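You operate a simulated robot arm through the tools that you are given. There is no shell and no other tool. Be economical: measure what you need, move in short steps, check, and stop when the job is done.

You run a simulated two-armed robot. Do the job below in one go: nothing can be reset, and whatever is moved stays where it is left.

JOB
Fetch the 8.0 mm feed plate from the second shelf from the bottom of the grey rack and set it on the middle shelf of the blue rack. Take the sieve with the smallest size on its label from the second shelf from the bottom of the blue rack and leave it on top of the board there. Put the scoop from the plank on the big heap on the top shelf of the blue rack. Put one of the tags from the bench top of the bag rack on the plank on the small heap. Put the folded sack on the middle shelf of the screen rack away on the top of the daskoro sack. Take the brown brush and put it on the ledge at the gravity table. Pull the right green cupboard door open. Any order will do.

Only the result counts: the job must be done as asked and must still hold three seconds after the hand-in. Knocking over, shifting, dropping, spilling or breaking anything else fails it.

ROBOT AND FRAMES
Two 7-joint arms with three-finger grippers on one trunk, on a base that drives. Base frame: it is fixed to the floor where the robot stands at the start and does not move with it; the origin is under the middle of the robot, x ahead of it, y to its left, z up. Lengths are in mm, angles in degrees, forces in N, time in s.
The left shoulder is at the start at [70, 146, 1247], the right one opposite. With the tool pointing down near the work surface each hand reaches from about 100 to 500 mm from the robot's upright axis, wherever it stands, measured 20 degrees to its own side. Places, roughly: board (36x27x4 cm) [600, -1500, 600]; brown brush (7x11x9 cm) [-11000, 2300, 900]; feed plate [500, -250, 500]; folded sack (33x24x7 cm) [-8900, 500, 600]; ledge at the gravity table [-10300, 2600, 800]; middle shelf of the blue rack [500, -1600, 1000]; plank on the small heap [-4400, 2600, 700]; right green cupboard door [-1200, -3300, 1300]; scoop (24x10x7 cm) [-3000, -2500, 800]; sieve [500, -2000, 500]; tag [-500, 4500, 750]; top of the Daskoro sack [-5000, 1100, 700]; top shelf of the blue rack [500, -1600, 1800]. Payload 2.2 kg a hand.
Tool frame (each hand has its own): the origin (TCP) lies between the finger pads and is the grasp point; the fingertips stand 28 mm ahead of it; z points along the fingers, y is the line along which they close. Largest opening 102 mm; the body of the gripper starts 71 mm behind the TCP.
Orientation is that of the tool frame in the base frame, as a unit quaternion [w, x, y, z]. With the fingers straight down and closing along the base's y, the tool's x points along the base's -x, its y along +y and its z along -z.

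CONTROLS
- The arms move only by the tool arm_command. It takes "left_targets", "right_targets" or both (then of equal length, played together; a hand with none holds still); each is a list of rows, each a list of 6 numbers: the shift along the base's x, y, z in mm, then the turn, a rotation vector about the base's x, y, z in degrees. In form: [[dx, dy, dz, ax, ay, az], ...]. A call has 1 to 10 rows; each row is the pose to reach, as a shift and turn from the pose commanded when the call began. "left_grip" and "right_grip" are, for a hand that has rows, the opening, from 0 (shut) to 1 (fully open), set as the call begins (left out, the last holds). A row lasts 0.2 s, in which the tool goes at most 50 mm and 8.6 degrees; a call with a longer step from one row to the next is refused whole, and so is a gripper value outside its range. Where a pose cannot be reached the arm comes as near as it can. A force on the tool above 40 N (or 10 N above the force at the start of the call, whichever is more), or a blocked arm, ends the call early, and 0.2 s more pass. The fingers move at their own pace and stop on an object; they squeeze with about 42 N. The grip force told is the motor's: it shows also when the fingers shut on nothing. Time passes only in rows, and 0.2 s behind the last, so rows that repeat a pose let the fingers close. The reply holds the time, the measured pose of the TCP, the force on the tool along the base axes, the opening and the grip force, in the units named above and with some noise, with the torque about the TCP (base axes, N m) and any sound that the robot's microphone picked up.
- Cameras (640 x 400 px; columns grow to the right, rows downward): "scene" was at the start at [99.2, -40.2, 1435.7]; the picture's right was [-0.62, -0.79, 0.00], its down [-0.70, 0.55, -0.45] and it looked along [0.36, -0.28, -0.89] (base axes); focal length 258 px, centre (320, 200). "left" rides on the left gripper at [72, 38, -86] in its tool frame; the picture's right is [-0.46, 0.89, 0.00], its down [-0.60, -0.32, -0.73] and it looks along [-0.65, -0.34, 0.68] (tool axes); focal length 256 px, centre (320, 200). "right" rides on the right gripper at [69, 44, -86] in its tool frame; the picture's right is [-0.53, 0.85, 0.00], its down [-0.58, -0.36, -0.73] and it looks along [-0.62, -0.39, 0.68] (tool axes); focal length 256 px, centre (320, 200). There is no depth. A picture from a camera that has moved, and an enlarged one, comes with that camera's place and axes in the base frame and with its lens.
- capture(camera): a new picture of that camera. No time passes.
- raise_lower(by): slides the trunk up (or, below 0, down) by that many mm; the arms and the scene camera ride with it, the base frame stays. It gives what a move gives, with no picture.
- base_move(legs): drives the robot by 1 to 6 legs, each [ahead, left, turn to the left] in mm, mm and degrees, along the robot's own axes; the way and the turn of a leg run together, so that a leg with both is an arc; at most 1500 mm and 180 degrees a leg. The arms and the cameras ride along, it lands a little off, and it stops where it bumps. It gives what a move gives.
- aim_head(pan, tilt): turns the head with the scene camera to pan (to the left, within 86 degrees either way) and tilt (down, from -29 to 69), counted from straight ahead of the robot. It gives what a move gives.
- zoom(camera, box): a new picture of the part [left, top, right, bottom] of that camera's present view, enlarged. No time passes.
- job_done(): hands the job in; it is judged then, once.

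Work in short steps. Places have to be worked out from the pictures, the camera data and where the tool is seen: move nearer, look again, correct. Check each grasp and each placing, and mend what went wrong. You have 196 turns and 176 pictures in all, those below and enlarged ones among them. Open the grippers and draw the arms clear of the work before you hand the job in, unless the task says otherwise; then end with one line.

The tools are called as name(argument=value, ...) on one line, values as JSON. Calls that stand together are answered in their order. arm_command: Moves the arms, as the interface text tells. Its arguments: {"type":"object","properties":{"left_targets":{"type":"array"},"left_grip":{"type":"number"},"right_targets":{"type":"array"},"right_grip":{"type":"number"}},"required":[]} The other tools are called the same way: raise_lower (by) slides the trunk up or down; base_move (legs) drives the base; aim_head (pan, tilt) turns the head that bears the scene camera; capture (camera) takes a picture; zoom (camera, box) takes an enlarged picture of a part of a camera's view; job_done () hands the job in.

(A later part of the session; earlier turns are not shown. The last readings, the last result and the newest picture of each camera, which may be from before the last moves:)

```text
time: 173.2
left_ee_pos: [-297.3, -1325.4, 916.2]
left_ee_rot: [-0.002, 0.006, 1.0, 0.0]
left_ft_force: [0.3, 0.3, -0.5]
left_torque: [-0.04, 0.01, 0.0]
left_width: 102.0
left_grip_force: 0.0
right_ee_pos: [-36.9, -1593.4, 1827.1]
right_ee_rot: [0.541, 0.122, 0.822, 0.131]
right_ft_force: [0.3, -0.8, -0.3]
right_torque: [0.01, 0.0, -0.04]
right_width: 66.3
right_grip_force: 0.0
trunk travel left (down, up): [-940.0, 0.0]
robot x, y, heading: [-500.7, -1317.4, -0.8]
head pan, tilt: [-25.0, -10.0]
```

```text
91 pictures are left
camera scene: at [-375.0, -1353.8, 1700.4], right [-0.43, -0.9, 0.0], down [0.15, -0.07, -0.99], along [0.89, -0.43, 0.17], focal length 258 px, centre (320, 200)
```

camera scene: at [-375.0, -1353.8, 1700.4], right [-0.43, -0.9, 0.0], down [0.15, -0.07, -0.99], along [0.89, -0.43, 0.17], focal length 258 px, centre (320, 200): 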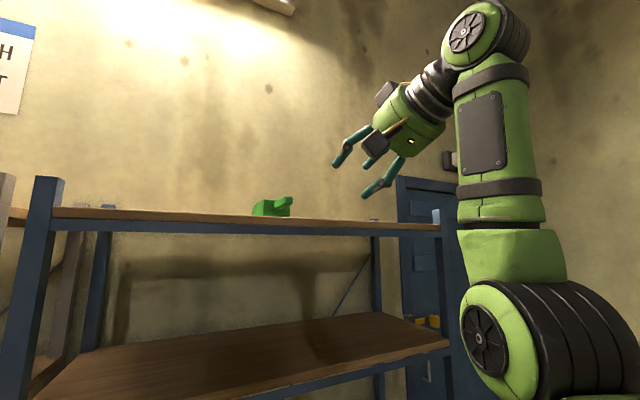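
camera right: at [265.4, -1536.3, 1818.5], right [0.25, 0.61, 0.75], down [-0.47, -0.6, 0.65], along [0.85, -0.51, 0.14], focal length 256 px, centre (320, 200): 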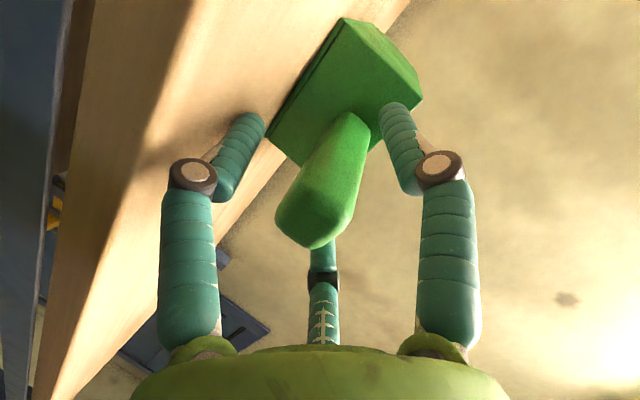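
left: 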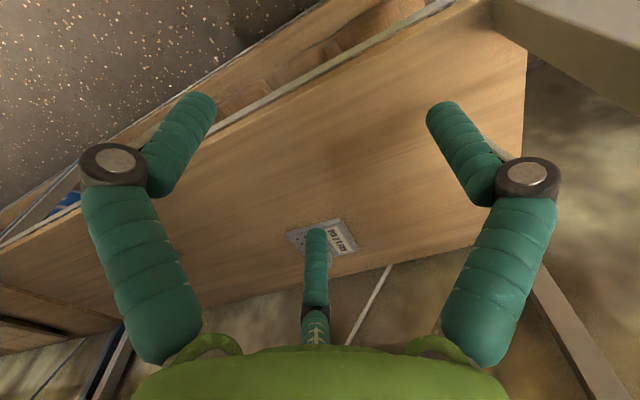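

Scoop stands on the top shelf. Next the cupboard door: bring the arm down and level its roll, then drive to face the cupboard.

arm_command(right_targets=[[0, 0, -45, -2.5, 0, 0], [0, 0, -90, -5, 0, 0], [0, 0, -135, -7.5, 0, 0], [0, 0, -180, -10, 0, 0], [0, 0, -225, -12.5, 0, 0], [0, 0, -270, -15, 0, 0], [0, 0, -315, -17.5, 0, 0], [0, 0, -360, -20, 0, 0], [0, 0, -400, -22, 0, 0], [0, 0, -400, -22, 0, 0]])

base_move(legs=[[0, 0, -89.2], [0, -400, 0], [950, 0, 0]])

aim_head(pan=-20, tilt=20)

capture(camera="scene")

```text
time: 175.4
left_ee_pos: [-300.9, -1325.1, 917.1]
left_ee_rot: [-0.001, 0.005, 1.0, 0.0]
left_ft_force: [-0.5, 0.3, 0.1]
left_torque: [-0.02, 0.03, 0.01]
left_width: 102.0
left_grip_force: 0.1
right_ee_pos: [-36.5, -1589.1, 1430.9]
right_ee_rot: [0.555, 0.014, 0.831, -0.029]
right_ft_force: [-0.5, 0.0, 0.1]
right_torque: [0.03, -0.02, 0.01]
right_width: 66.0
right_grip_force: 0.0
right hand out of reach, approached as far as the arm can: row 9, 10
trunk travel left (down, up): [-940.0, 0.0]
robot x, y, heading: [-501.2, -1314.9, -0.8]
head pan, tilt: [-25.0, -10.0]
```

```text
time: 186.2
left_ee_pos: [-890.2, -2475.2, 915.8]
left_ee_rot: [-0.001, 0.704, 0.71, 0.001]
left_ft_force: [0.0, -0.3, 0.1]
left_torque: [-0.03, 0.02, -0.05]
left_width: 102.1
left_grip_force: 0.0
right_ee_pos: [-1150.4, -2742.3, 1432.3]
right_ee_rot: [0.377, 0.593, 0.583, -0.409]
right_ft_force: [0.3, 0.1, 0.7]
right_torque: [0.05, -0.04, 0.01]
right_width: 66.4
right_grip_force: 0.1
trunk travel left (down, up): [-940.0, 0.0]
robot x, y, heading: [-885.9, -2271.9, -89.4]
head pan, tilt: [-25.0, -10.0]
```

```text
time: 187.2
left_ee_pos: [-891.5, -2475.7, 917.4]
left_ee_rot: [-0.001, 0.704, 0.71, 0.001]
left_ft_force: [-0.6, -0.5, -0.5]
left_torque: [0.02, 0.0, 0.01]
left_width: 101.8
left_grip_force: 0.1
right_ee_pos: [-1150.1, -2745.0, 1430.5]
right_ee_rot: [0.377, 0.592, 0.584, -0.409]
right_ft_force: [-1.0, 0.8, 0.2]
right_torque: [-0.01, 0.05, 0.0]
right_width: 66.0
right_grip_force: 0.3
trunk travel left (down, up): [-940.0, 0.0]
robot x, y, heading: [-886.9, -2273.4, -89.5]
head pan, tilt: [-20.0, 20.0]
```

```text
90 pictures are left
camera scene: at [-916.0, -2410.5, 1653.3], right [-0.94, 0.33, 0.0], down [0.11, 0.32, -0.94], along [-0.31, -0.89, -0.34], focal length 258 px, centre (320, 200)
```

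scene: 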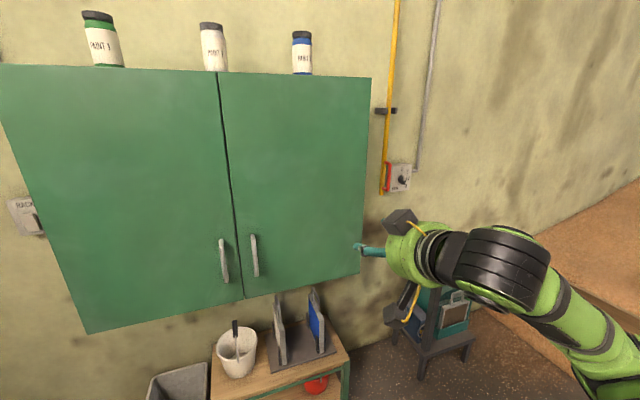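

The right door spans x −930…−1400 (hinge right); its handle bar triangulates to (-958,-3237,1157), about 150 mm tall. I lower the trunk to put the hand at that height, shift left 185, and go ahead 350.

raise_lower(by=-273)

base_move(legs=[[0, 185, -0.5], [350, 0, 0]])

capture(camera="right")

capture(camera="scene")

```text
time: 190.0
left_ee_pos: [-891.6, -2475.7, 642.6]
left_ee_rot: [0.0, 0.704, 0.71, 0.001]
left_ft_force: [-0.2, 0.0, 0.8]
left_torque: [0.05, 0.01, 0.01]
left_width: 101.9
left_grip_force: 0.1
right_ee_pos: [-1150.0, -2744.8, 1159.1]
right_ee_rot: [0.376, 0.593, 0.583, -0.409]
right_ft_force: [0.3, -0.1, -0.2]
right_torque: [0.01, 0.04, 0.01]
right_width: 66.5
right_grip_force: 0.0
trunk travel left (down, up): [-667.0, 273.0]
robot x, y, heading: [-883.9, -2274.6, -89.3]
head pan, tilt: [-20.0, 20.0]
```

```text
time: 193.3
left_ee_pos: [-709.4, -2818.9, 644.0]
left_ee_rot: [0.0, 0.707, 0.707, 0.001]
left_ft_force: [-0.4, -1.0, 0.0]
left_torque: [0.02, 0.02, 0.01]
left_width: 102.1
left_grip_force: 0.1
right_ee_pos: [-970.6, -3085.4, 1158.6]
right_ee_rot: [0.374, 0.596, 0.58, -0.411]
right_ft_force: [0.3, 0.4, -0.4]
right_torque: [-0.02, 0.02, 0.0]
right_width: 66.2
right_grip_force: 0.1
trunk travel left (down, up): [-667.0, 273.0]
robot x, y, heading: [-700.6, -2616.3, -89.9]
head pan, tilt: [-20.0, 20.0]
```

```text
89 pictures are left
camera right: at [-922.8, -2980.3, 1127.8], right [0.85, -0.24, 0.47], down [-0.32, 0.47, 0.82], along [-0.42, -0.85, 0.32], focal length 256 px, centre (320, 200)
```

right: 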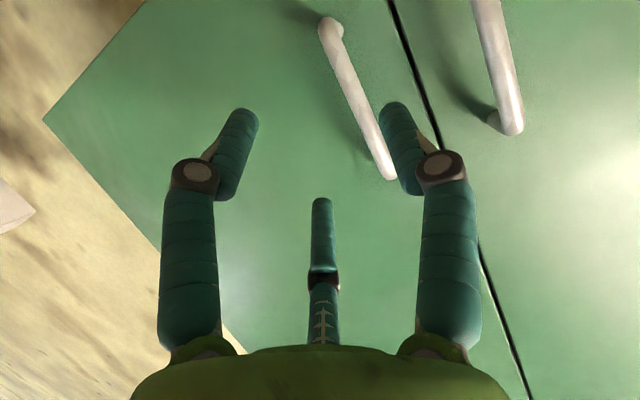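

```text
88 pictures are left
camera scene: at [-733.6, -2753.0, 1380.2], right [-0.94, 0.34, 0.0], down [0.12, 0.32, -0.94], along [-0.32, -0.88, -0.34], focal length 258 px, centre (320, 200)
```

scene: 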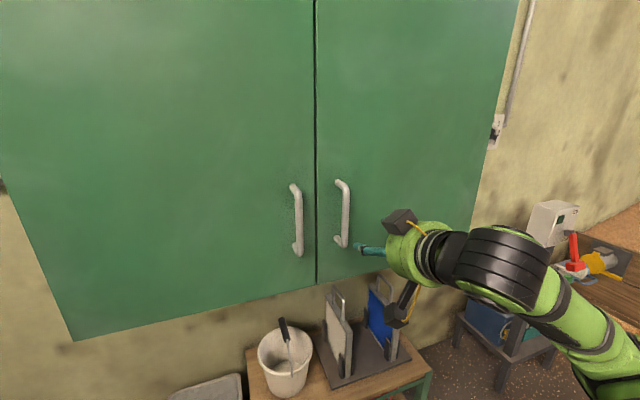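

Handle bar now at (-960,-3218,1155). Advance the hand 125 mm along -y with the bar between the fingers.

arm_command(right_targets=[[2, -45, 0, 0, 0, 0], [5, -90, 0, 0, 0, 0], [5, -120, 0, 0, 0, 0], [5, -128, 0, 0, 0, 0], [5, -128, 0, 0, 0, 0]])

capture(camera="right")

```text
time: 194.5
left_ee_pos: [-709.6, -2818.7, 644.7]
left_ee_rot: [-0.001, 0.707, 0.707, 0.001]
left_ft_force: [0.1, 0.3, -0.5]
left_torque: [0.01, 0.07, 0.01]
left_width: 101.9
left_grip_force: 0.0
right_ee_pos: [-965.1, -3213.1, 1159.0]
right_ee_rot: [0.374, 0.595, 0.582, -0.41]
right_ft_force: [-0.3, -0.2, 0.4]
right_torque: [-0.01, -0.01, -0.01]
right_width: 66.4
right_grip_force: 0.1
trunk travel left (down, up): [-667.0, 273.0]
robot x, y, heading: [-701.4, -2616.4, -90.3]
head pan, tilt: [-20.0, 20.0]
```

```text
87 pictures are left
camera right: at [-918.0, -3108.0, 1128.1], right [0.85, -0.24, 0.47], down [-0.32, 0.47, 0.82], along [-0.42, -0.85, 0.32], focal length 256 px, centre (320, 200)
```

right: 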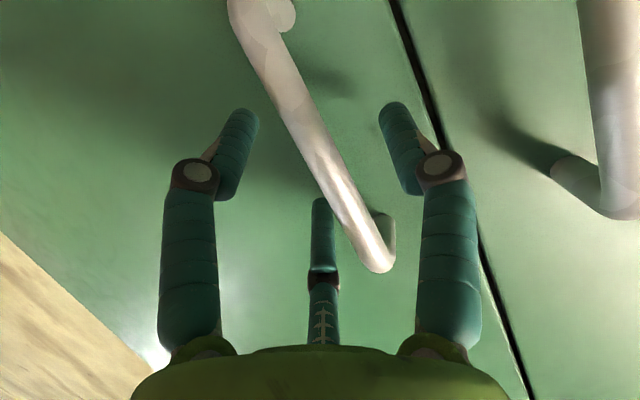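

The bar passes between the fingers. Close on it.

arm_command(right_targets=[[0, 0, 0, 0, 0, 0], [0, 0, 0, 0, 0, 0], [0, 0, 0, 0, 0, 0]], right_grip=0)

arm_command(right_targets=[[0, 10, 0, 0, 0, 0], [0, 20, 0, 0, 0, 0], [-1, 35, 0, 0, 0, 0], [-2, 50, 0, 0, 0, 0], [-2, 50, 0, 0, 0, 0]])

capture(camera="right")

```text
time: 195.3
left_ee_pos: [-710.5, -2817.5, 644.1]
left_ee_rot: [-0.001, 0.706, 0.708, 0.0]
left_ft_force: [0.2, -0.2, -0.1]
left_torque: [-0.02, -0.01, -0.03]
left_width: 102.0
left_grip_force: 0.1
right_ee_pos: [-966.9, -3211.4, 1159.9]
right_ee_rot: [0.375, 0.595, 0.58, -0.41]
right_ft_force: [-0.8, -0.6, 5.6]
right_torque: [0.76, -1.11, 0.03]
right_width: 25.1
right_grip_force: 44.8
trunk travel left (down, up): [-667.0, 273.0]
robot x, y, heading: [-699.2, -2616.0, -89.8]
head pan, tilt: [-20.0, 20.0]
```

```text
time: 196.5
left_ee_pos: [-711.4, -2818.1, 643.3]
left_ee_rot: [0.001, 0.707, 0.707, 0.001]
left_ft_force: [0.1, 0.9, 0.6]
left_torque: [0.01, 0.0, -0.01]
left_width: 102.0
left_grip_force: 0.0
right_ee_pos: [-973.5, -3163.1, 1159.8]
right_ee_rot: [0.376, 0.596, 0.577, -0.412]
right_ft_force: [-15.4, -5.2, 16.3]
right_torque: [0.4, -1.04, -0.15]
right_width: 24.8
right_grip_force: 45.1
trunk travel left (down, up): [-667.0, 273.0]
robot x, y, heading: [-702.1, -2614.5, -89.8]
head pan, tilt: [-20.0, 20.0]
```

```text
86 pictures are left
camera right: at [-925.0, -3059.1, 1128.2], right [0.85, -0.25, 0.47], down [-0.32, 0.48, 0.82], along [-0.43, -0.84, 0.33], focal length 256 px, centre (320, 200)
```

right: 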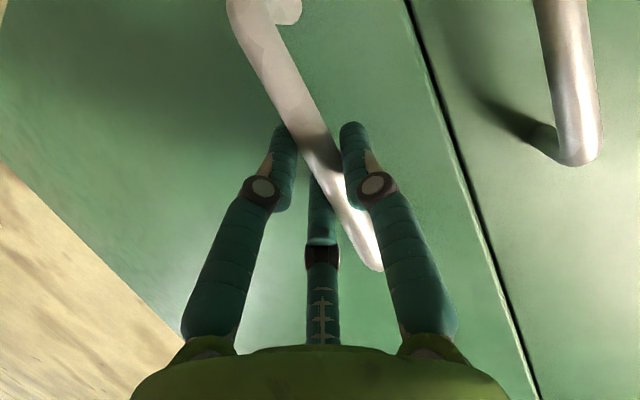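

The door follows. Pull along its arc (hinge ≈440 mm to the right) to about 25°, yawing the hand a little.

arm_command(right_targets=[[-7, 20, 0, 0, 0, 2], [-15, 41, 0, 0, 0, 4], [-25, 62, 0, 0, 0, 6], [-35, 86, 0, 0, 0, 9], [-46, 110, 0, 0, 0, 12], [-58, 132, 0, 0, 0, 15], [-58, 132, 0, 0, 0, 15]])

capture(camera="scene")

```text
time: 198.1
left_ee_pos: [-708.4, -2818.3, 643.8]
left_ee_rot: [0.0, 0.706, 0.708, 0.001]
left_ft_force: [-0.3, -0.6, 0.0]
left_torque: [0.02, -0.01, -0.04]
left_width: 102.1
left_grip_force: 0.0
right_ee_pos: [-1026.8, -3033.2, 1158.4]
right_ee_rot: [0.425, 0.514, 0.653, -0.358]
right_ft_force: [-2.7, -2.0, 4.6]
right_torque: [-0.7, -1.23, -0.19]
right_width: 24.8
right_grip_force: 44.9
trunk travel left (down, up): [-667.0, 273.0]
robot x, y, heading: [-704.2, -2616.2, -89.9]
head pan, tilt: [-20.0, 20.0]
```

```text
85 pictures are left
camera scene: at [-734.4, -2753.3, 1380.1], right [-0.94, 0.34, 0.0], down [0.12, 0.32, -0.94], along [-0.32, -0.88, -0.34], focal length 258 px, centre (320, 200)
```

scene: 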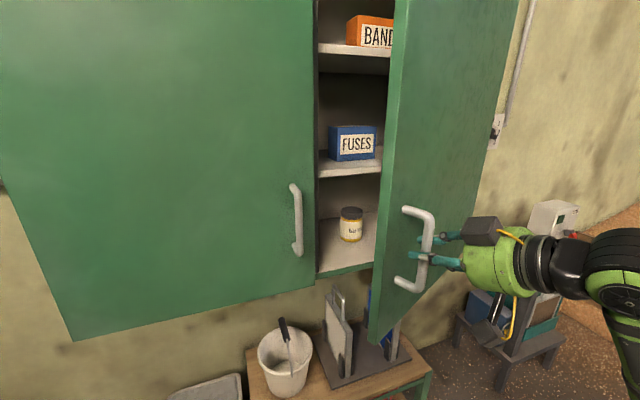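

Opening well with small forces. Continue the arc with the base (back and right) toward 45°.

base_move(legs=[[-32, -20, 0], [-30, -25, 0], [-28, -27, 0], [-26, -29, 0]])

capture(camera="scene")

```text
time: 200.4
left_ee_pos: [-807.8, -2703.7, 644.0]
left_ee_rot: [-0.002, 0.707, 0.707, 0.001]
left_ft_force: [0.5, -0.1, 0.5]
left_torque: [0.02, 0.06, -0.01]
left_width: 102.0
left_grip_force: 0.1
right_ee_pos: [-1124.0, -2919.1, 1159.1]
right_ee_rot: [0.424, 0.514, 0.655, -0.357]
right_ft_force: [3.9, 1.9, 0.6]
right_torque: [1.06, -0.91, 0.37]
right_width: 24.5
right_grip_force: 45.4
trunk travel left (down, up): [-667.0, 273.0]
robot x, y, heading: [-800.1, -2497.0, -90.0]
head pan, tilt: [-20.0, 20.0]
```

```text
84 pictures are left
camera scene: at [-830.6, -2639.3, 1380.0], right [-0.94, 0.34, 0.0], down [0.11, 0.32, -0.94], along [-0.32, -0.88, -0.34], focal length 258 px, centre (320, 200)
```

scene: 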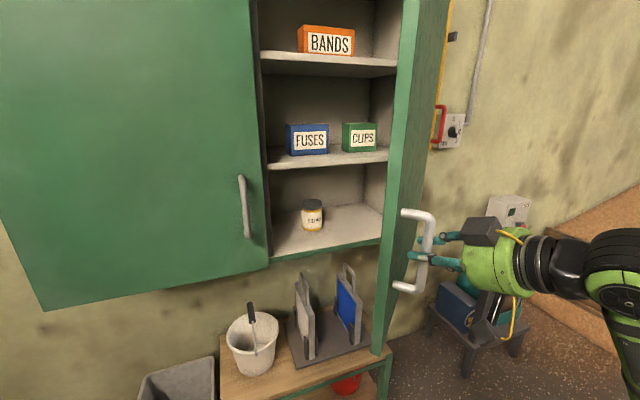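

Go on along the arc to about 75°.

base_move(legs=[[-23, -31, 0], [-20, -33, 0], [-17, -35, 0], [-14, -36, 0], [-11, -37, 0], [-8, -38, 0]])

capture(camera="scene")

```text
time: 203.6
left_ee_pos: [-1014.0, -2610.2, 644.2]
left_ee_rot: [-0.001, 0.707, 0.707, 0.0]
left_ft_force: [0.2, -0.3, -0.7]
left_torque: [0.0, -0.01, 0.01]
left_width: 102.0
left_grip_force: 0.0
right_ee_pos: [-1329.2, -2824.4, 1160.6]
right_ee_rot: [0.424, 0.512, 0.656, -0.357]
right_ft_force: [1.4, 1.2, 5.5]
right_torque: [1.37, -0.74, 0.28]
right_width: 24.5
right_grip_force: 44.8
trunk travel left (down, up): [-667.0, 273.0]
robot x, y, heading: [-1008.0, -2402.9, -90.2]
head pan, tilt: [-20.0, 20.0]
```

```text
83 pictures are left
camera scene: at [-1037.4, -2544.5, 1380.4], right [-0.94, 0.34, 0.0], down [0.11, 0.32, -0.94], along [-0.32, -0.88, -0.34], focal length 258 px, centre (320, 200)
```

scene: 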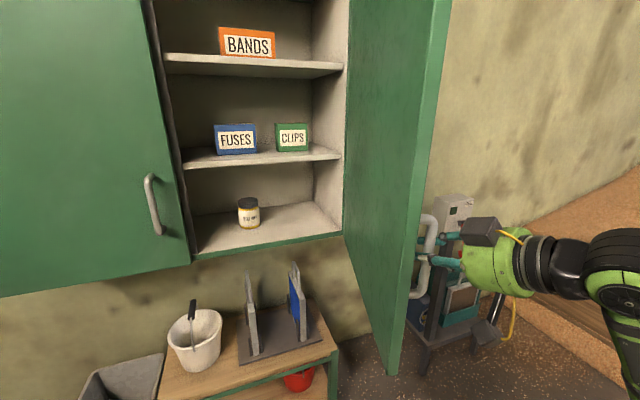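

Door is open about 75°. Release and withdraw straight back.

arm_command(right_targets=[[0, 0, 0, 0, 0, 0], [0, 0, 0, 0, 0, 0], [0, 20, 0, 0, 0, 0], [0, 50, 0, 0, 0, 0], [-5, 95, 0, 0, 0, 0], [-10, 140, 0, 0, 0, 0], [-10, 140, 0, 0, 0, 0]], right_grip=0.7)

capture(camera="scene")

```text
time: 205.2
left_ee_pos: [-1016.5, -2609.2, 643.8]
left_ee_rot: [0.0, 0.707, 0.707, 0.001]
left_ft_force: [-0.6, -0.3, 0.1]
left_torque: [0.02, 0.02, 0.01]
left_width: 102.3
left_grip_force: 0.0
right_ee_pos: [-1373.1, -2689.4, 1181.6]
right_ee_rot: [0.425, 0.513, 0.656, -0.355]
right_ft_force: [0.2, 0.2, -0.1]
right_torque: [0.03, -0.02, 0.01]
right_width: 71.4
right_grip_force: 0.1
right hand out of reach, approached as far as the arm can: row 3, 4, 5, 6, 7
trunk travel left (down, up): [-667.0, 273.0]
robot x, y, heading: [-1009.9, -2405.4, -89.9]
head pan, tilt: [-20.0, 20.0]
```

```text
82 pictures are left
camera scene: at [-1041.1, -2545.5, 1380.1], right [-0.94, 0.34, 0.0], down [0.12, 0.32, -0.94], along [-0.32, -0.88, -0.34], focal length 258 px, centre (320, 200)
```

scene: 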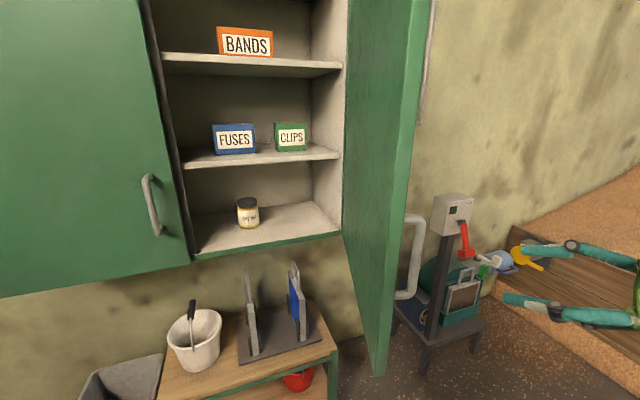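

Door stays open. Now the tag: back off, turn round and head toward the bag rack at about (-500,4500), looking on the way.

base_move(legs=[[-1500, 0, 0], [0, 0, 180], [700, 0, 0]])

aim_head(pan=0, tilt=15)

raise_lower(by=200)

capture(camera="scene")

```text
time: 223.5
left_ee_pos: [-1055.2, -6.3, 642.7]
left_ee_rot: [0.001, 0.727, -0.686, 0.0]
left_ft_force: [-0.4, 0.5, 0.3]
left_torque: [0.0, -0.01, 0.02]
left_width: 102.4
left_grip_force: 0.0
right_ee_pos: [-703.5, 91.1, 1181.6]
right_ee_rot: [-0.344, 0.67, -0.494, -0.435]
right_ft_force: [-0.6, -0.8, 0.1]
right_torque: [0.01, -0.01, -0.04]
right_width: 71.8
right_grip_force: 0.1
trunk travel left (down, up): [-667.0, 273.0]
robot x, y, heading: [-1048.1, -212.4, 93.3]
head pan, tilt: [-20.0, 20.0]
```

```text
time: 224.4
left_ee_pos: [-1053.6, -6.1, 643.5]
left_ee_rot: [0.001, 0.727, -0.687, 0.0]
left_ft_force: [0.0, 0.4, -0.6]
left_torque: [0.01, 0.02, -0.04]
left_width: 102.0
left_grip_force: 0.1
right_ee_pos: [-702.6, 91.7, 1182.4]
right_ee_rot: [-0.344, 0.669, -0.495, -0.435]
right_ft_force: [-0.1, -0.4, -0.1]
right_torque: [0.0, 0.03, 0.02]
right_width: 71.6
right_grip_force: 0.1
trunk travel left (down, up): [-667.0, 273.0]
robot x, y, heading: [-1048.2, -209.4, 93.2]
head pan, tilt: [0.0, 15.0]
```

```text
time: 226.5
left_ee_pos: [-1055.8, -6.3, 843.4]
left_ee_rot: [0.001, 0.727, -0.687, 0.0]
left_ft_force: [-0.4, -1.1, -0.3]
left_torque: [0.0, 0.0, 0.03]
left_width: 102.2
left_grip_force: 0.1
right_ee_pos: [-702.5, 92.1, 1382.5]
right_ee_rot: [-0.344, 0.669, -0.495, -0.434]
right_ft_force: [0.8, -0.6, -0.5]
right_torque: [0.03, 0.04, 0.0]
right_width: 71.4
right_grip_force: 0.1
trunk travel left (down, up): [-867.0, 73.0]
robot x, y, heading: [-1051.3, -211.9, 93.4]
head pan, tilt: [0.0, 15.0]
```

```text
81 pictures are left
camera scene: at [-1059.4, -68.8, 1588.3], right [1.0, 0.06, 0.0], down [0.01, -0.26, -0.97], along [-0.05, 0.96, -0.26], focal length 258 px, centre (320, 200)
```

scene: 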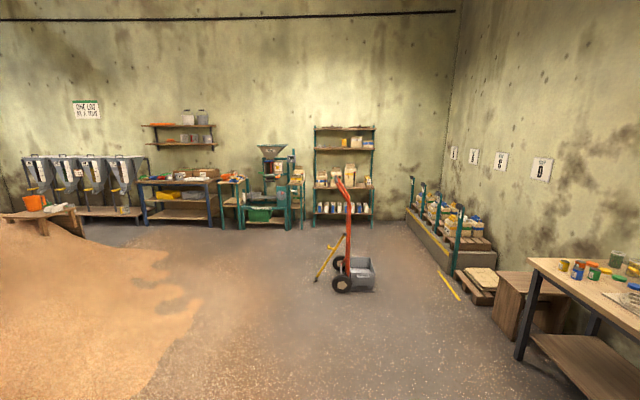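

The bag rack seems the teal shelf beyond the hand truck; the plank with an orange bucket is at left. Zoom on the rack.

zoom(camera="scene", box=[230, 120, 400, 230])

```text
3.64 times, centred on (315, 175) of scene
camera zoom: at [-1059.4, -68.8, 1588.3], right [1.0, 0.06, 0.0], down [0.01, -0.26, -0.97], along [-0.05, 0.96, -0.26], focal length 938 px, centre (338, 291)
```

zoom: 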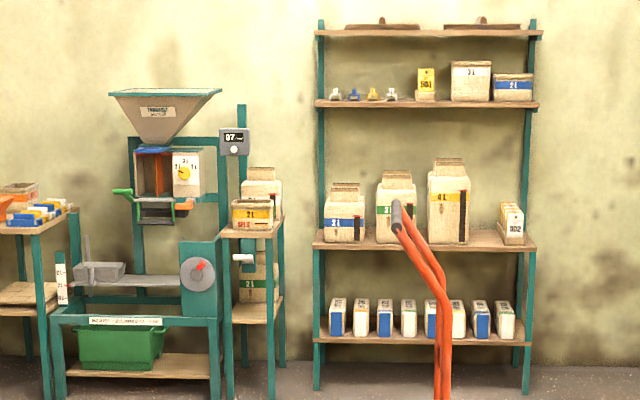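

Tags stand in a holder at the right end of the bag rack's bench top ("002"), near (-450,4450,710). Drive: right 800, ahead 3350 past the hand truck.

base_move(legs=[[0, -800, -3.4], [1500, 0, 0], [1500, 0, 0], [350, 0, 0], [0, 350, 0]])

aim_head(pan=-5, tilt=35)

capture(camera="scene")

```text
time: 248.6
left_ee_pos: [-630.5, 3364.8, 843.3]
left_ee_rot: [0.001, 0.711, -0.703, 0.0]
left_ft_force: [0.3, -0.5, 0.6]
left_torque: [0.03, -0.02, -0.01]
left_width: 101.8
left_grip_force: 0.1
right_ee_pos: [-273.3, 3447.0, 1381.3]
right_ee_rot: [-0.353, 0.658, -0.509, -0.428]
right_ft_force: [-0.4, -0.3, 0.6]
right_torque: [-0.01, -0.04, 0.0]
right_width: 71.6
right_grip_force: 0.0
trunk travel left (down, up): [-867.0, 73.0]
robot x, y, heading: [-637.9, 3159.8, 90.6]
head pan, tilt: [0.0, 15.0]
```

```text
time: 249.4
left_ee_pos: [-630.8, 3364.8, 842.9]
left_ee_rot: [0.001, 0.712, -0.703, 0.001]
left_ft_force: [0.1, 0.3, -0.7]
left_torque: [0.01, 0.0, 0.02]
left_width: 102.0
left_grip_force: 0.1
right_ee_pos: [-275.6, 3446.5, 1382.0]
right_ee_rot: [-0.354, 0.658, -0.509, -0.428]
right_ft_force: [0.4, 0.3, 0.5]
right_torque: [-0.01, 0.0, 0.0]
right_width: 71.4
right_grip_force: 0.1
trunk travel left (down, up): [-867.0, 73.0]
robot x, y, heading: [-636.6, 3155.8, 90.9]
head pan, tilt: [-5.0, 35.0]
```

```text
79 pictures are left
camera scene: at [-630.8, 3296.7, 1556.4], right [1.0, -0.07, 0.0], down [-0.04, -0.57, -0.82], along [0.06, 0.82, -0.57], focal length 258 px, centre (320, 200)
```

scene: 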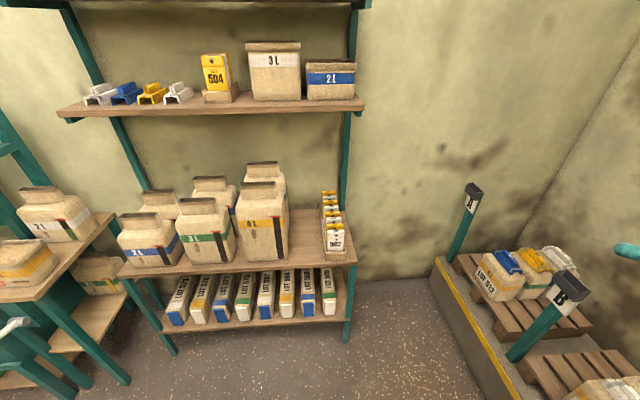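

Zoom on the tags row.

zoom(camera="scene", box=[285, 175, 375, 275])

```text
4.00 times, centred on (330, 225) of scene
camera zoom: at [-630.8, 3296.7, 1556.4], right [1.0, -0.07, 0.0], down [-0.04, -0.57, -0.82], along [0.06, 0.82, -0.57], focal length 1032 px, centre (280, 100)
```

zoom: 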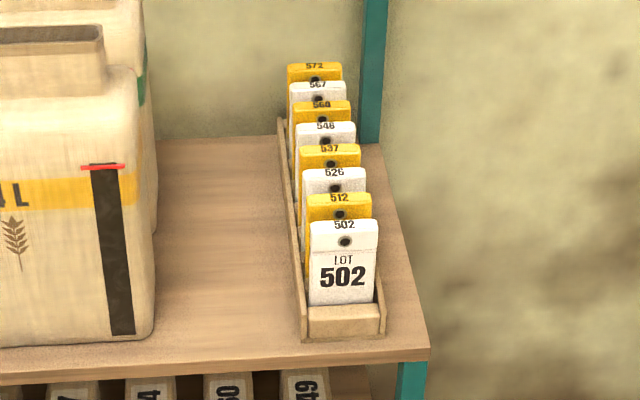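

I need depth: lower the trunk 300 mm and view the tags again.

raise_lower(by=-300)

zoom(camera="scene", box=[285, 95, 375, 195])

```text
time: 252.4
left_ee_pos: [-630.5, 3364.4, 544.4]
left_ee_rot: [0.001, 0.712, -0.702, 0.0]
left_ft_force: [0.6, -0.5, -0.2]
left_torque: [-0.01, -0.05, 0.01]
left_width: 102.0
left_grip_force: 0.1
right_ee_pos: [-272.6, 3445.6, 1082.5]
right_ee_rot: [-0.354, 0.658, -0.509, -0.427]
right_ft_force: [-0.2, -0.3, -0.1]
right_torque: [0.0, -0.03, 0.01]
right_width: 71.3
right_grip_force: 0.1
trunk travel left (down, up): [-567.0, 373.0]
robot x, y, heading: [-637.3, 3164.2, 90.5]
head pan, tilt: [-5.0, 35.0]
```

```text
4.00 times, centred on (330, 145) of scene
camera zoom: at [-630.1, 3296.7, 1256.4], right [1.0, -0.08, 0.0], down [-0.04, -0.57, -0.82], along [0.06, 0.82, -0.57], focal length 1032 px, centre (280, 420)
```

zoom: 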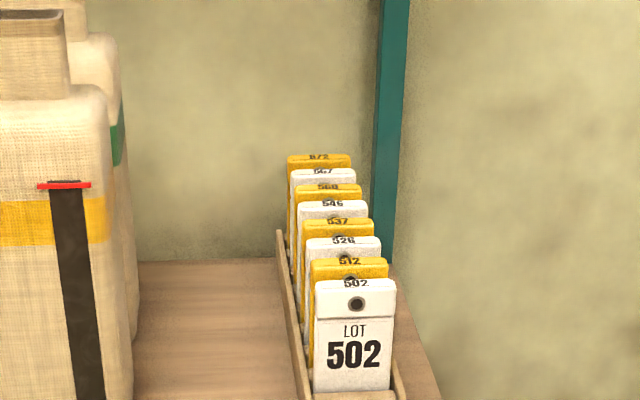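

Tag 502: front-top edge at (-508,4073,848), 68 wide, ~20 thick, ~24 mm gap behind it; bench z≈709. I'll use the left hand (pointing down), yawed −90° so its single finger goes in the gap. First raise the trunk and turn the hand.

raise_lower(by=230)

arm_command(left_targets=[[-15, 22, 20, 0, 0, -8.5], [-30, 44, 40, 0, 0, -17], [-45, 66, 60, 0, 0, -25.5], [-60, 88, 80, 0, 0, -34], [-75, 110, 100, 0, 0, -42.5], [-90, 132, 120, 0, 0, -51], [-105, 154, 140, 0, 0, -59.5], [-120, 176, 150, 0, 0, -68], [-130, 190, 160, 0, 0, -76.5], [-130, 190, 160, 0, 0, -85]], left_grip=0.52)

arm_command(left_targets=[[0, 5, 10, 0, 0, -5.4], [0, 10, 20, 0, 0, -5.4]])

```text
time: 254.8
left_ee_pos: [-631.6, 3365.2, 773.5]
left_ee_rot: [0.001, 0.711, -0.703, 0.0]
left_ft_force: [0.8, -0.6, -0.3]
left_torque: [0.05, 0.02, -0.01]
left_width: 101.9
left_grip_force: 0.0
right_ee_pos: [-274.7, 3447.6, 1313.1]
right_ee_rot: [-0.353, 0.658, -0.509, -0.428]
right_ft_force: [0.8, -0.7, -1.2]
right_torque: [0.02, -0.01, 0.02]
right_width: 71.7
right_grip_force: 0.0
trunk travel left (down, up): [-797.0, 143.0]
robot x, y, heading: [-638.0, 3161.0, 90.7]
head pan, tilt: [-5.0, 35.0]
```

```text
time: 257.1
left_ee_pos: [-761.9, 3553.1, 933.3]
left_ee_rot: [-0.001, -0.049, 0.999, 0.0]
left_ft_force: [0.4, -0.4, 0.7]
left_torque: [0.03, -0.01, 0.06]
left_width: 53.0
left_grip_force: 0.0
right_ee_pos: [-275.1, 3446.2, 1312.5]
right_ee_rot: [-0.354, 0.658, -0.51, -0.427]
right_ft_force: [0.2, -0.5, 0.2]
right_torque: [-0.01, 0.02, 0.0]
right_width: 71.1
right_grip_force: 0.0
trunk travel left (down, up): [-797.0, 143.0]
robot x, y, heading: [-636.0, 3160.8, 90.8]
head pan, tilt: [-5.0, 35.0]
```

```text
time: 257.6
left_ee_pos: [-761.5, 3565.0, 954.5]
left_ee_rot: [-0.001, -0.002, 1.0, 0.0]
left_ft_force: [0.7, 0.0, -0.7]
left_torque: [0.01, -0.01, -0.01]
left_width: 53.1
left_grip_force: 0.1
right_ee_pos: [-273.7, 3446.2, 1312.5]
right_ee_rot: [-0.353, 0.658, -0.509, -0.428]
right_ft_force: [-0.3, -0.7, 0.0]
right_torque: [-0.01, 0.02, 0.04]
right_width: 71.6
right_grip_force: 0.0
trunk travel left (down, up): [-797.0, 143.0]
robot x, y, heading: [-635.6, 3161.6, 90.8]
head pan, tilt: [-5.0, 35.0]
```

Left hand is aligned. Drive right 253 and ahead 440, then look through the left camera.

base_move(legs=[[0, -253, -0.8], [430, 0, 0]])

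capture(camera="left")

capture(camera="scene")

```text
time: 261.7
left_ee_pos: [-498.1, 3998.5, 954.3]
left_ee_rot: [-0.001, 0.004, 1.0, 0.001]
left_ft_force: [0.0, 0.1, 0.4]
left_torque: [0.02, -0.04, 0.03]
left_width: 52.9
left_grip_force: 0.1
right_ee_pos: [-12.6, 3872.1, 1313.0]
right_ee_rot: [-0.357, 0.655, -0.513, -0.426]
right_ft_force: [0.3, 0.2, 0.3]
right_torque: [0.0, 0.0, 0.03]
right_width: 71.6
right_grip_force: 0.0
trunk travel left (down, up): [-797.0, 143.0]
robot x, y, heading: [-375.7, 3590.3, 90.1]
head pan, tilt: [-5.0, 35.0]
```

```text
76 pictures are left
camera left: at [-570.6, 4034.7, 1039.8], right [0.47, 0.88, 0.0], down [0.6, -0.32, 0.73], along [0.64, -0.34, -0.68], focal length 256 px, centre (320, 200)
```

left: 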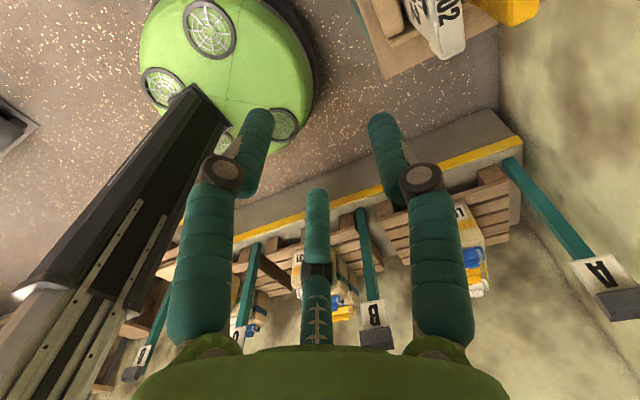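

```text
75 pictures are left
camera scene: at [-370.8, 3726.5, 1486.5], right [1.0, -0.09, 0.0], down [-0.05, -0.57, -0.82], along [0.07, 0.82, -0.57], focal length 258 px, centre (320, 200)
```

scene: 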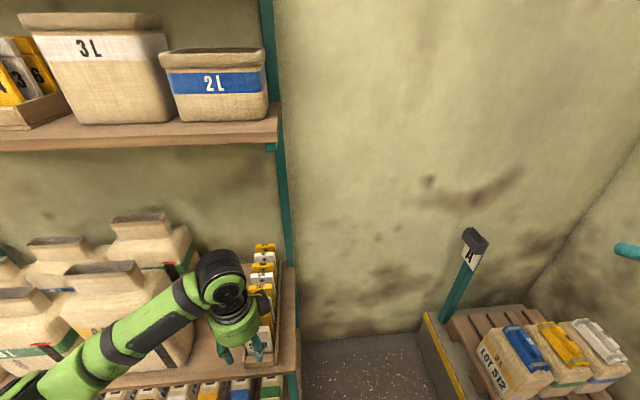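

The left view fixes tag 502's right end at x≈-477 and y 4076–4095. Move to (-510,4078) and lower to just above (z 885).

arm_command(left_targets=[[-6, 40, 0, 0, 0, 0], [-12, 80, 0, 0, 0, 0], [-12, 80, -35, 0, 0, 0], [-12, 80, -67, 0, 0, 0], [-12, 80, -67, 0, 0, 0]])

capture(camera="left")

zoom(camera="scene", box=[180, 200, 340, 360])

```text
time: 262.9
left_ee_pos: [-510.5, 4078.0, 885.9]
left_ee_rot: [-0.001, 0.005, 1.0, 0.001]
left_ft_force: [-0.1, -0.2, -0.3]
left_torque: [0.0, 0.0, -0.02]
left_width: 52.9
left_grip_force: 0.0
right_ee_pos: [-12.7, 3874.2, 1311.8]
right_ee_rot: [-0.356, 0.655, -0.513, -0.425]
right_ft_force: [0.7, -0.1, 1.1]
right_torque: [-0.02, 0.0, -0.01]
right_width: 71.4
right_grip_force: 0.0
trunk travel left (down, up): [-797.0, 143.0]
robot x, y, heading: [-375.3, 3589.4, 90.1]
head pan, tilt: [-5.0, 35.0]
```

```text
74 pictures are left
camera left: at [-581.7, 4116.3, 972.6], right [0.47, 0.88, 0.0], down [0.6, -0.32, 0.73], along [0.64, -0.34, -0.68], focal length 256 px, centre (320, 200)
```

left: 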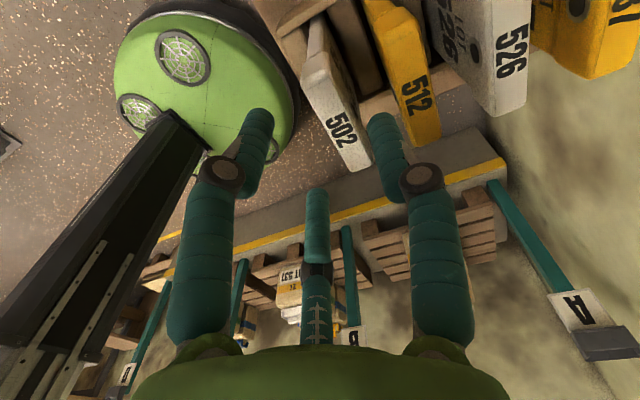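

```text
2.50 times, centred on (260, 280) of scene
camera zoom: at [-370.4, 3728.0, 1486.3], right [1.0, -0.09, 0.0], down [-0.05, -0.57, -0.82], along [0.07, 0.82, -0.57], focal length 645 px, centre (470, 0)
```

zoom: 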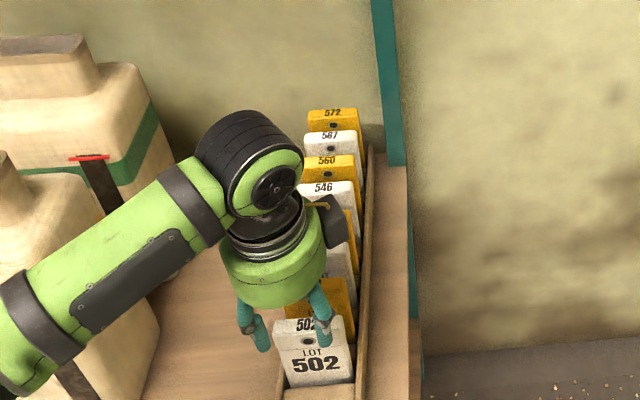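

The single finger is right over the gap between 502 and 512. Lower 44 mm and close.

arm_command(left_targets=[[5, 0, -15, 0, 0, 0], [5, 0, -30, 0, 0, 0], [5, 0, -44, 0, 0, 0], [5, 0, -44, 0, 0, 0]])

capture(camera="left")

```text
time: 263.9
left_ee_pos: [-505.3, 4077.6, 843.1]
left_ee_rot: [-0.001, 0.005, 1.0, 0.001]
left_ft_force: [-1.2, 0.0, 0.4]
left_torque: [0.0, 0.02, -0.01]
left_width: 53.1
left_grip_force: 0.1
right_ee_pos: [-13.7, 3873.2, 1313.5]
right_ee_rot: [-0.356, 0.655, -0.513, -0.426]
right_ft_force: [-0.1, 0.0, 0.2]
right_torque: [-0.04, 0.02, 0.0]
right_width: 71.3
right_grip_force: 0.0
trunk travel left (down, up): [-797.0, 143.0]
robot x, y, heading: [-377.5, 3594.7, 90.0]
head pan, tilt: [-5.0, 35.0]
```

```text
72 pictures are left
camera left: at [-577.2, 4115.0, 928.2], right [0.47, 0.88, 0.0], down [0.6, -0.32, 0.73], along [0.64, -0.34, -0.68], focal length 256 px, centre (320, 200)
```

left: 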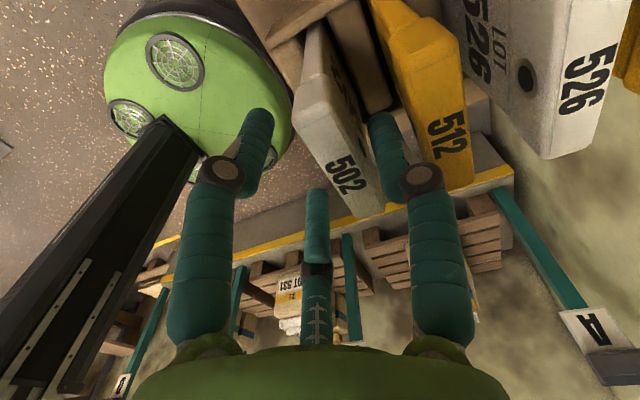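

Good, no contact, finger in the gap. Close and lift.

arm_command(left_targets=[[0, 0, 0, 0, 0, 0], [0, 0, 0, 0, 0, 0], [0, 0, 0, 0, 0, 0]], left_grip=0)

arm_command(left_targets=[[0, 0, 25, 0, 0, 0], [0, 0, 50, 0, 0, 0], [0, 0, 90, 0, 0, 0], [0, 0, 130, 0, 0, 0], [0, 0, 160, 0, 0, 0], [0, 0, 160, 0, 0, 0]])

capture(camera="scene")

```text
time: 264.7
left_ee_pos: [-506.2, 4078.3, 843.7]
left_ee_rot: [-0.001, 0.004, 1.0, 0.001]
left_ft_force: [0.3, 5.9, 0.1]
left_torque: [0.57, -0.07, 0.23]
left_width: 26.0
left_grip_force: 42.4
right_ee_pos: [-13.6, 3874.7, 1311.2]
right_ee_rot: [-0.356, 0.655, -0.513, -0.425]
right_ft_force: [0.9, -0.5, -1.4]
right_torque: [0.01, -0.03, -0.01]
right_width: 71.5
right_grip_force: 0.1
trunk travel left (down, up): [-797.0, 143.0]
robot x, y, heading: [-378.7, 3590.8, 90.1]
head pan, tilt: [-5.0, 35.0]
```

```text
time: 266.1
left_ee_pos: [-505.5, 4078.1, 1005.0]
left_ee_rot: [-0.001, 0.004, 1.0, 0.001]
left_ft_force: [0.2, -0.2, -1.9]
left_torque: [-0.03, 0.04, -0.01]
left_width: 26.0
left_grip_force: 42.2
right_ee_pos: [-12.5, 3874.5, 1312.5]
right_ee_rot: [-0.357, 0.654, -0.514, -0.425]
right_ft_force: [-0.8, 0.0, 0.2]
right_torque: [-0.01, -0.01, -0.01]
right_width: 71.6
right_grip_force: 0.1
trunk travel left (down, up): [-797.0, 143.0]
robot x, y, heading: [-375.9, 3590.6, 89.9]
head pan, tilt: [-5.0, 35.0]
```

```text
71 pictures are left
camera scene: at [-370.8, 3728.2, 1486.3], right [1.0, -0.09, 0.0], down [-0.05, -0.57, -0.82], along [0.07, 0.82, -0.57], focal length 258 px, centre (320, 200)
```

scene: 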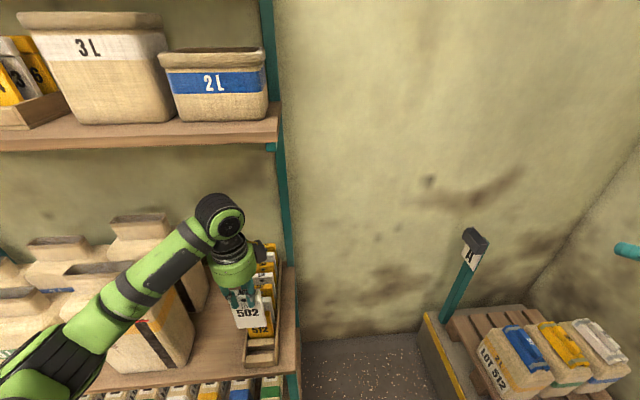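

Tag 502 is held. Back off to y≈3300, turn left to heading 180, drive 2600 mm along the aisle toward the plank.

base_move(legs=[[-290, 0, 0], [0, 0, 90], [1400, 0, 0], [1200, 0, 0]])

aim_head(pan=25, tilt=25)

capture(camera="scene")

```text
time: 284.3
left_ee_pos: [-3485.4, 3204.7, 1005.8]
left_ee_rot: [-0.002, -0.701, 0.713, 0.001]
left_ft_force: [-0.1, 0.1, -0.6]
left_torque: [0.0, 0.01, 0.02]
left_width: 26.1
left_grip_force: 41.6
right_ee_pos: [-3275.8, 3695.7, 1312.1]
right_ee_rot: [0.046, 0.826, 0.096, -0.553]
right_ft_force: [0.4, 0.2, 0.1]
right_torque: [0.02, -0.02, 0.0]
right_width: 71.5
right_grip_force: 0.1
trunk travel left (down, up): [-797.0, 143.0]
robot x, y, heading: [-2997.4, 3329.3, 179.4]
head pan, tilt: [-5.0, 35.0]
```

```text
time: 285.2
left_ee_pos: [-3485.3, 3205.4, 1005.0]
left_ee_rot: [-0.001, -0.701, 0.713, 0.0]
left_ft_force: [0.1, -0.1, -0.4]
left_torque: [0.0, 0.01, -0.01]
left_width: 26.0
left_grip_force: 42.1
right_ee_pos: [-3276.6, 3695.5, 1312.4]
right_ee_rot: [0.046, 0.826, 0.096, -0.553]
right_ft_force: [0.5, -0.2, 0.0]
right_torque: [0.03, 0.01, -0.01]
right_width: 71.1
right_grip_force: 0.0
trunk travel left (down, up): [-797.0, 143.0]
robot x, y, heading: [-2996.9, 3324.5, 179.6]
head pan, tilt: [25.0, 25.0]
```

```text
70 pictures are left
camera scene: at [-3131.7, 3290.0, 1502.1], right [-0.41, 0.91, 0.0], down [0.39, 0.17, -0.91], along [-0.83, -0.37, -0.42], focal length 258 px, centre (320, 200)
```

scene: 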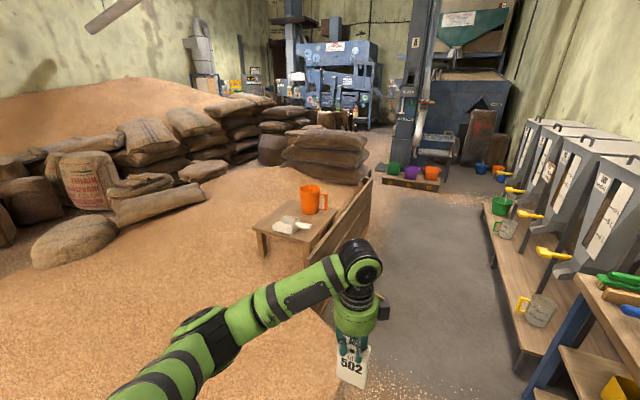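

The plank (small table with orange mug) is ahead-left behind a board. Zoom on it.

zoom(camera="scene", box=[230, 160, 390, 270])

```text
3.64 times, centred on (310, 215) of scene
camera zoom: at [-3131.7, 3290.0, 1502.1], right [-0.41, 0.91, 0.0], down [0.39, 0.17, -0.91], along [-0.83, -0.37, -0.42], focal length 938 px, centre (356, 146)
```

zoom: 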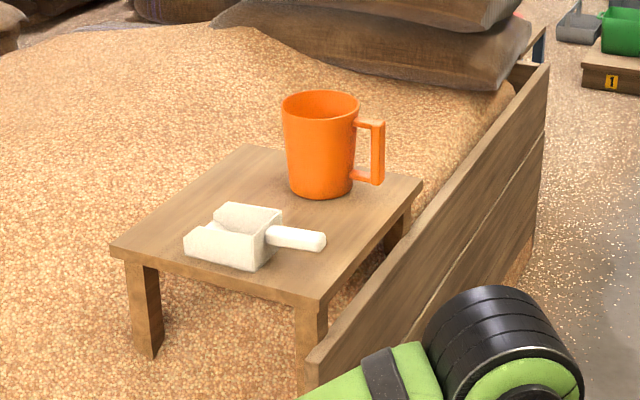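

At z≈700 the table spans x −4185…−4625, y 2380…2769. A free corner is at about (-4245,2710). Drive to x≈-4367 and turn to face -y, then look.

base_move(legs=[[1370, 0, 0.4], [0, 0, 90]])

aim_head(pan=5, tilt=50)

capture(camera="scene")

```text
time: 295.8
left_ee_pos: [-4229.5, 2851.2, 1005.1]
left_ee_rot: [0.0, 1.0, -0.017, 0.0]
left_ft_force: [0.0, 0.4, -0.4]
left_torque: [0.01, 0.02, 0.0]
left_width: 26.0
left_grip_force: 41.9
right_ee_pos: [-4717.6, 3067.9, 1312.5]
right_ee_rot: [0.42, 0.522, 0.648, -0.362]
right_ft_force: [-0.4, 0.0, -0.3]
right_torque: [0.0, 0.0, 0.0]
right_width: 71.4
right_grip_force: 0.1
trunk travel left (down, up): [-797.0, 143.0]
robot x, y, heading: [-4346.3, 3338.5, -91.5]
head pan, tilt: [25.0, 25.0]
```

```text
time: 296.7
left_ee_pos: [-4229.3, 2850.2, 1005.1]
left_ee_rot: [0.001, 1.0, -0.017, 0.0]
left_ft_force: [1.0, -0.4, -0.1]
left_torque: [-0.05, 0.05, 0.0]
left_width: 25.9
left_grip_force: 41.8
right_ee_pos: [-4716.7, 3067.9, 1311.8]
right_ee_rot: [0.421, 0.521, 0.649, -0.361]
right_ft_force: [-0.1, -0.7, 0.4]
right_torque: [0.04, 0.02, -0.03]
right_width: 71.5
right_grip_force: 0.2
trunk travel left (down, up): [-797.0, 143.0]
robot x, y, heading: [-4339.9, 3341.3, -91.6]
head pan, tilt: [5.0, 50.0]
```

```text
68 pictures are left
camera scene: at [-4342.3, 3213.1, 1464.7], right [-1.0, -0.06, 0.0], down [-0.05, 0.76, -0.64], along [0.04, -0.64, -0.77], focal length 258 px, centre (320, 200)
```

scene: 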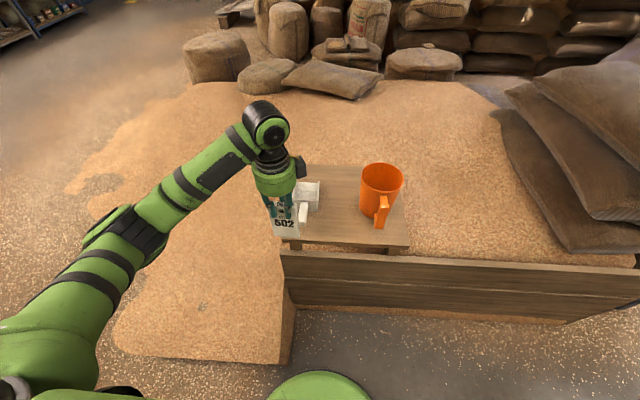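

Refined: table z≈715; scoop handle end near x −4270 and mug's left side at x −4450, so I'll stand the tag at (-4368,2710) between them. Position the base, then lower the trunk 130.

base_move(legs=[[0, -152, 1.5], [140, 0, 0]])

raise_lower(by=-125)

capture(camera="scene")

```text
time: 299.0
left_ee_pos: [-4367.8, 2715.3, 1005.4]
left_ee_rot: [0.002, 1.0, -0.004, 0.0]
left_ft_force: [-0.3, 1.3, -1.3]
left_torque: [-0.02, 0.02, 0.01]
left_width: 26.2
left_grip_force: 42.0
right_ee_pos: [-4861.8, 2922.9, 1312.8]
right_ee_rot: [0.426, 0.512, 0.655, -0.356]
right_ft_force: [-1.0, -0.6, -0.3]
right_torque: [0.0, -0.03, 0.02]
right_width: 71.6
right_grip_force: 0.0
trunk travel left (down, up): [-797.0, 143.0]
robot x, y, heading: [-4498.2, 3198.3, -89.8]
head pan, tilt: [5.0, 50.0]
```

```text
time: 300.5
left_ee_pos: [-4368.7, 2714.0, 880.4]
left_ee_rot: [0.0, 1.0, -0.004, 0.001]
left_ft_force: [-0.5, 0.2, -1.6]
left_torque: [-0.01, -0.03, -0.02]
left_width: 26.1
left_grip_force: 41.8
right_ee_pos: [-4861.0, 2919.5, 1187.9]
right_ee_rot: [0.426, 0.513, 0.656, -0.355]
right_ft_force: [0.4, -0.1, 0.1]
right_torque: [-0.04, 0.01, 0.01]
right_width: 71.3
right_grip_force: 0.0
trunk travel left (down, up): [-672.0, 268.0]
robot x, y, heading: [-4491.7, 3200.5, -90.0]
head pan, tilt: [5.0, 50.0]
```

```text
67 pictures are left
camera scene: at [-4490.2, 3074.1, 1339.7], right [-1.0, -0.09, 0.0], down [-0.07, 0.76, -0.64], along [0.06, -0.64, -0.77], focal length 258 px, centre (320, 200)
```

scene: 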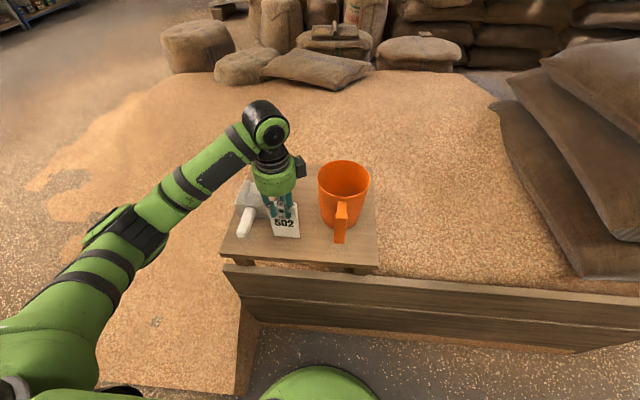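

Good spot between scoop and mug. Lower step by step to contact.

arm_command(left_targets=[[0, 0, -10, 0, 0, 0], [0, 0, -20, 0, 0, 0], [0, 0, -26, 0, 0, 0], [0, 0, -32, 0, 0, 0], [0, 0, -32, 0, 0, 0]])

zoom(camera="scene", box=[220, 160, 380, 280])

```text
time: 301.7
left_ee_pos: [-4369.2, 2714.1, 849.7]
left_ee_rot: [0.0, 1.0, -0.004, 0.001]
left_ft_force: [0.4, -0.3, -0.8]
left_torque: [0.0, 0.05, 0.04]
left_width: 26.4
left_grip_force: 41.4
right_ee_pos: [-4861.5, 2920.0, 1187.5]
right_ee_rot: [0.426, 0.513, 0.654, -0.357]
right_ft_force: [0.5, -0.4, -0.2]
right_torque: [-0.01, -0.03, -0.05]
right_width: 71.6
right_grip_force: 0.1
trunk travel left (down, up): [-672.0, 268.0]
robot x, y, heading: [-4495.5, 3201.6, -90.0]
head pan, tilt: [5.0, 50.0]
```

```text
3.33 times, centred on (300, 220) of scene
camera zoom: at [-4490.3, 3073.8, 1339.6], right [-1.0, -0.09, 0.0], down [-0.07, 0.76, -0.64], along [0.06, -0.64, -0.77], focal length 860 px, centre (387, 133)
```

zoom: 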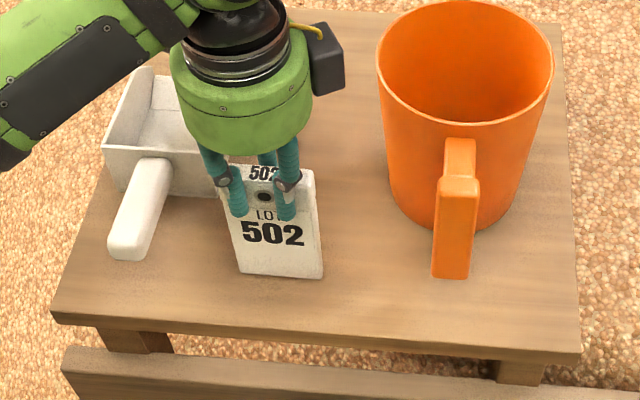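

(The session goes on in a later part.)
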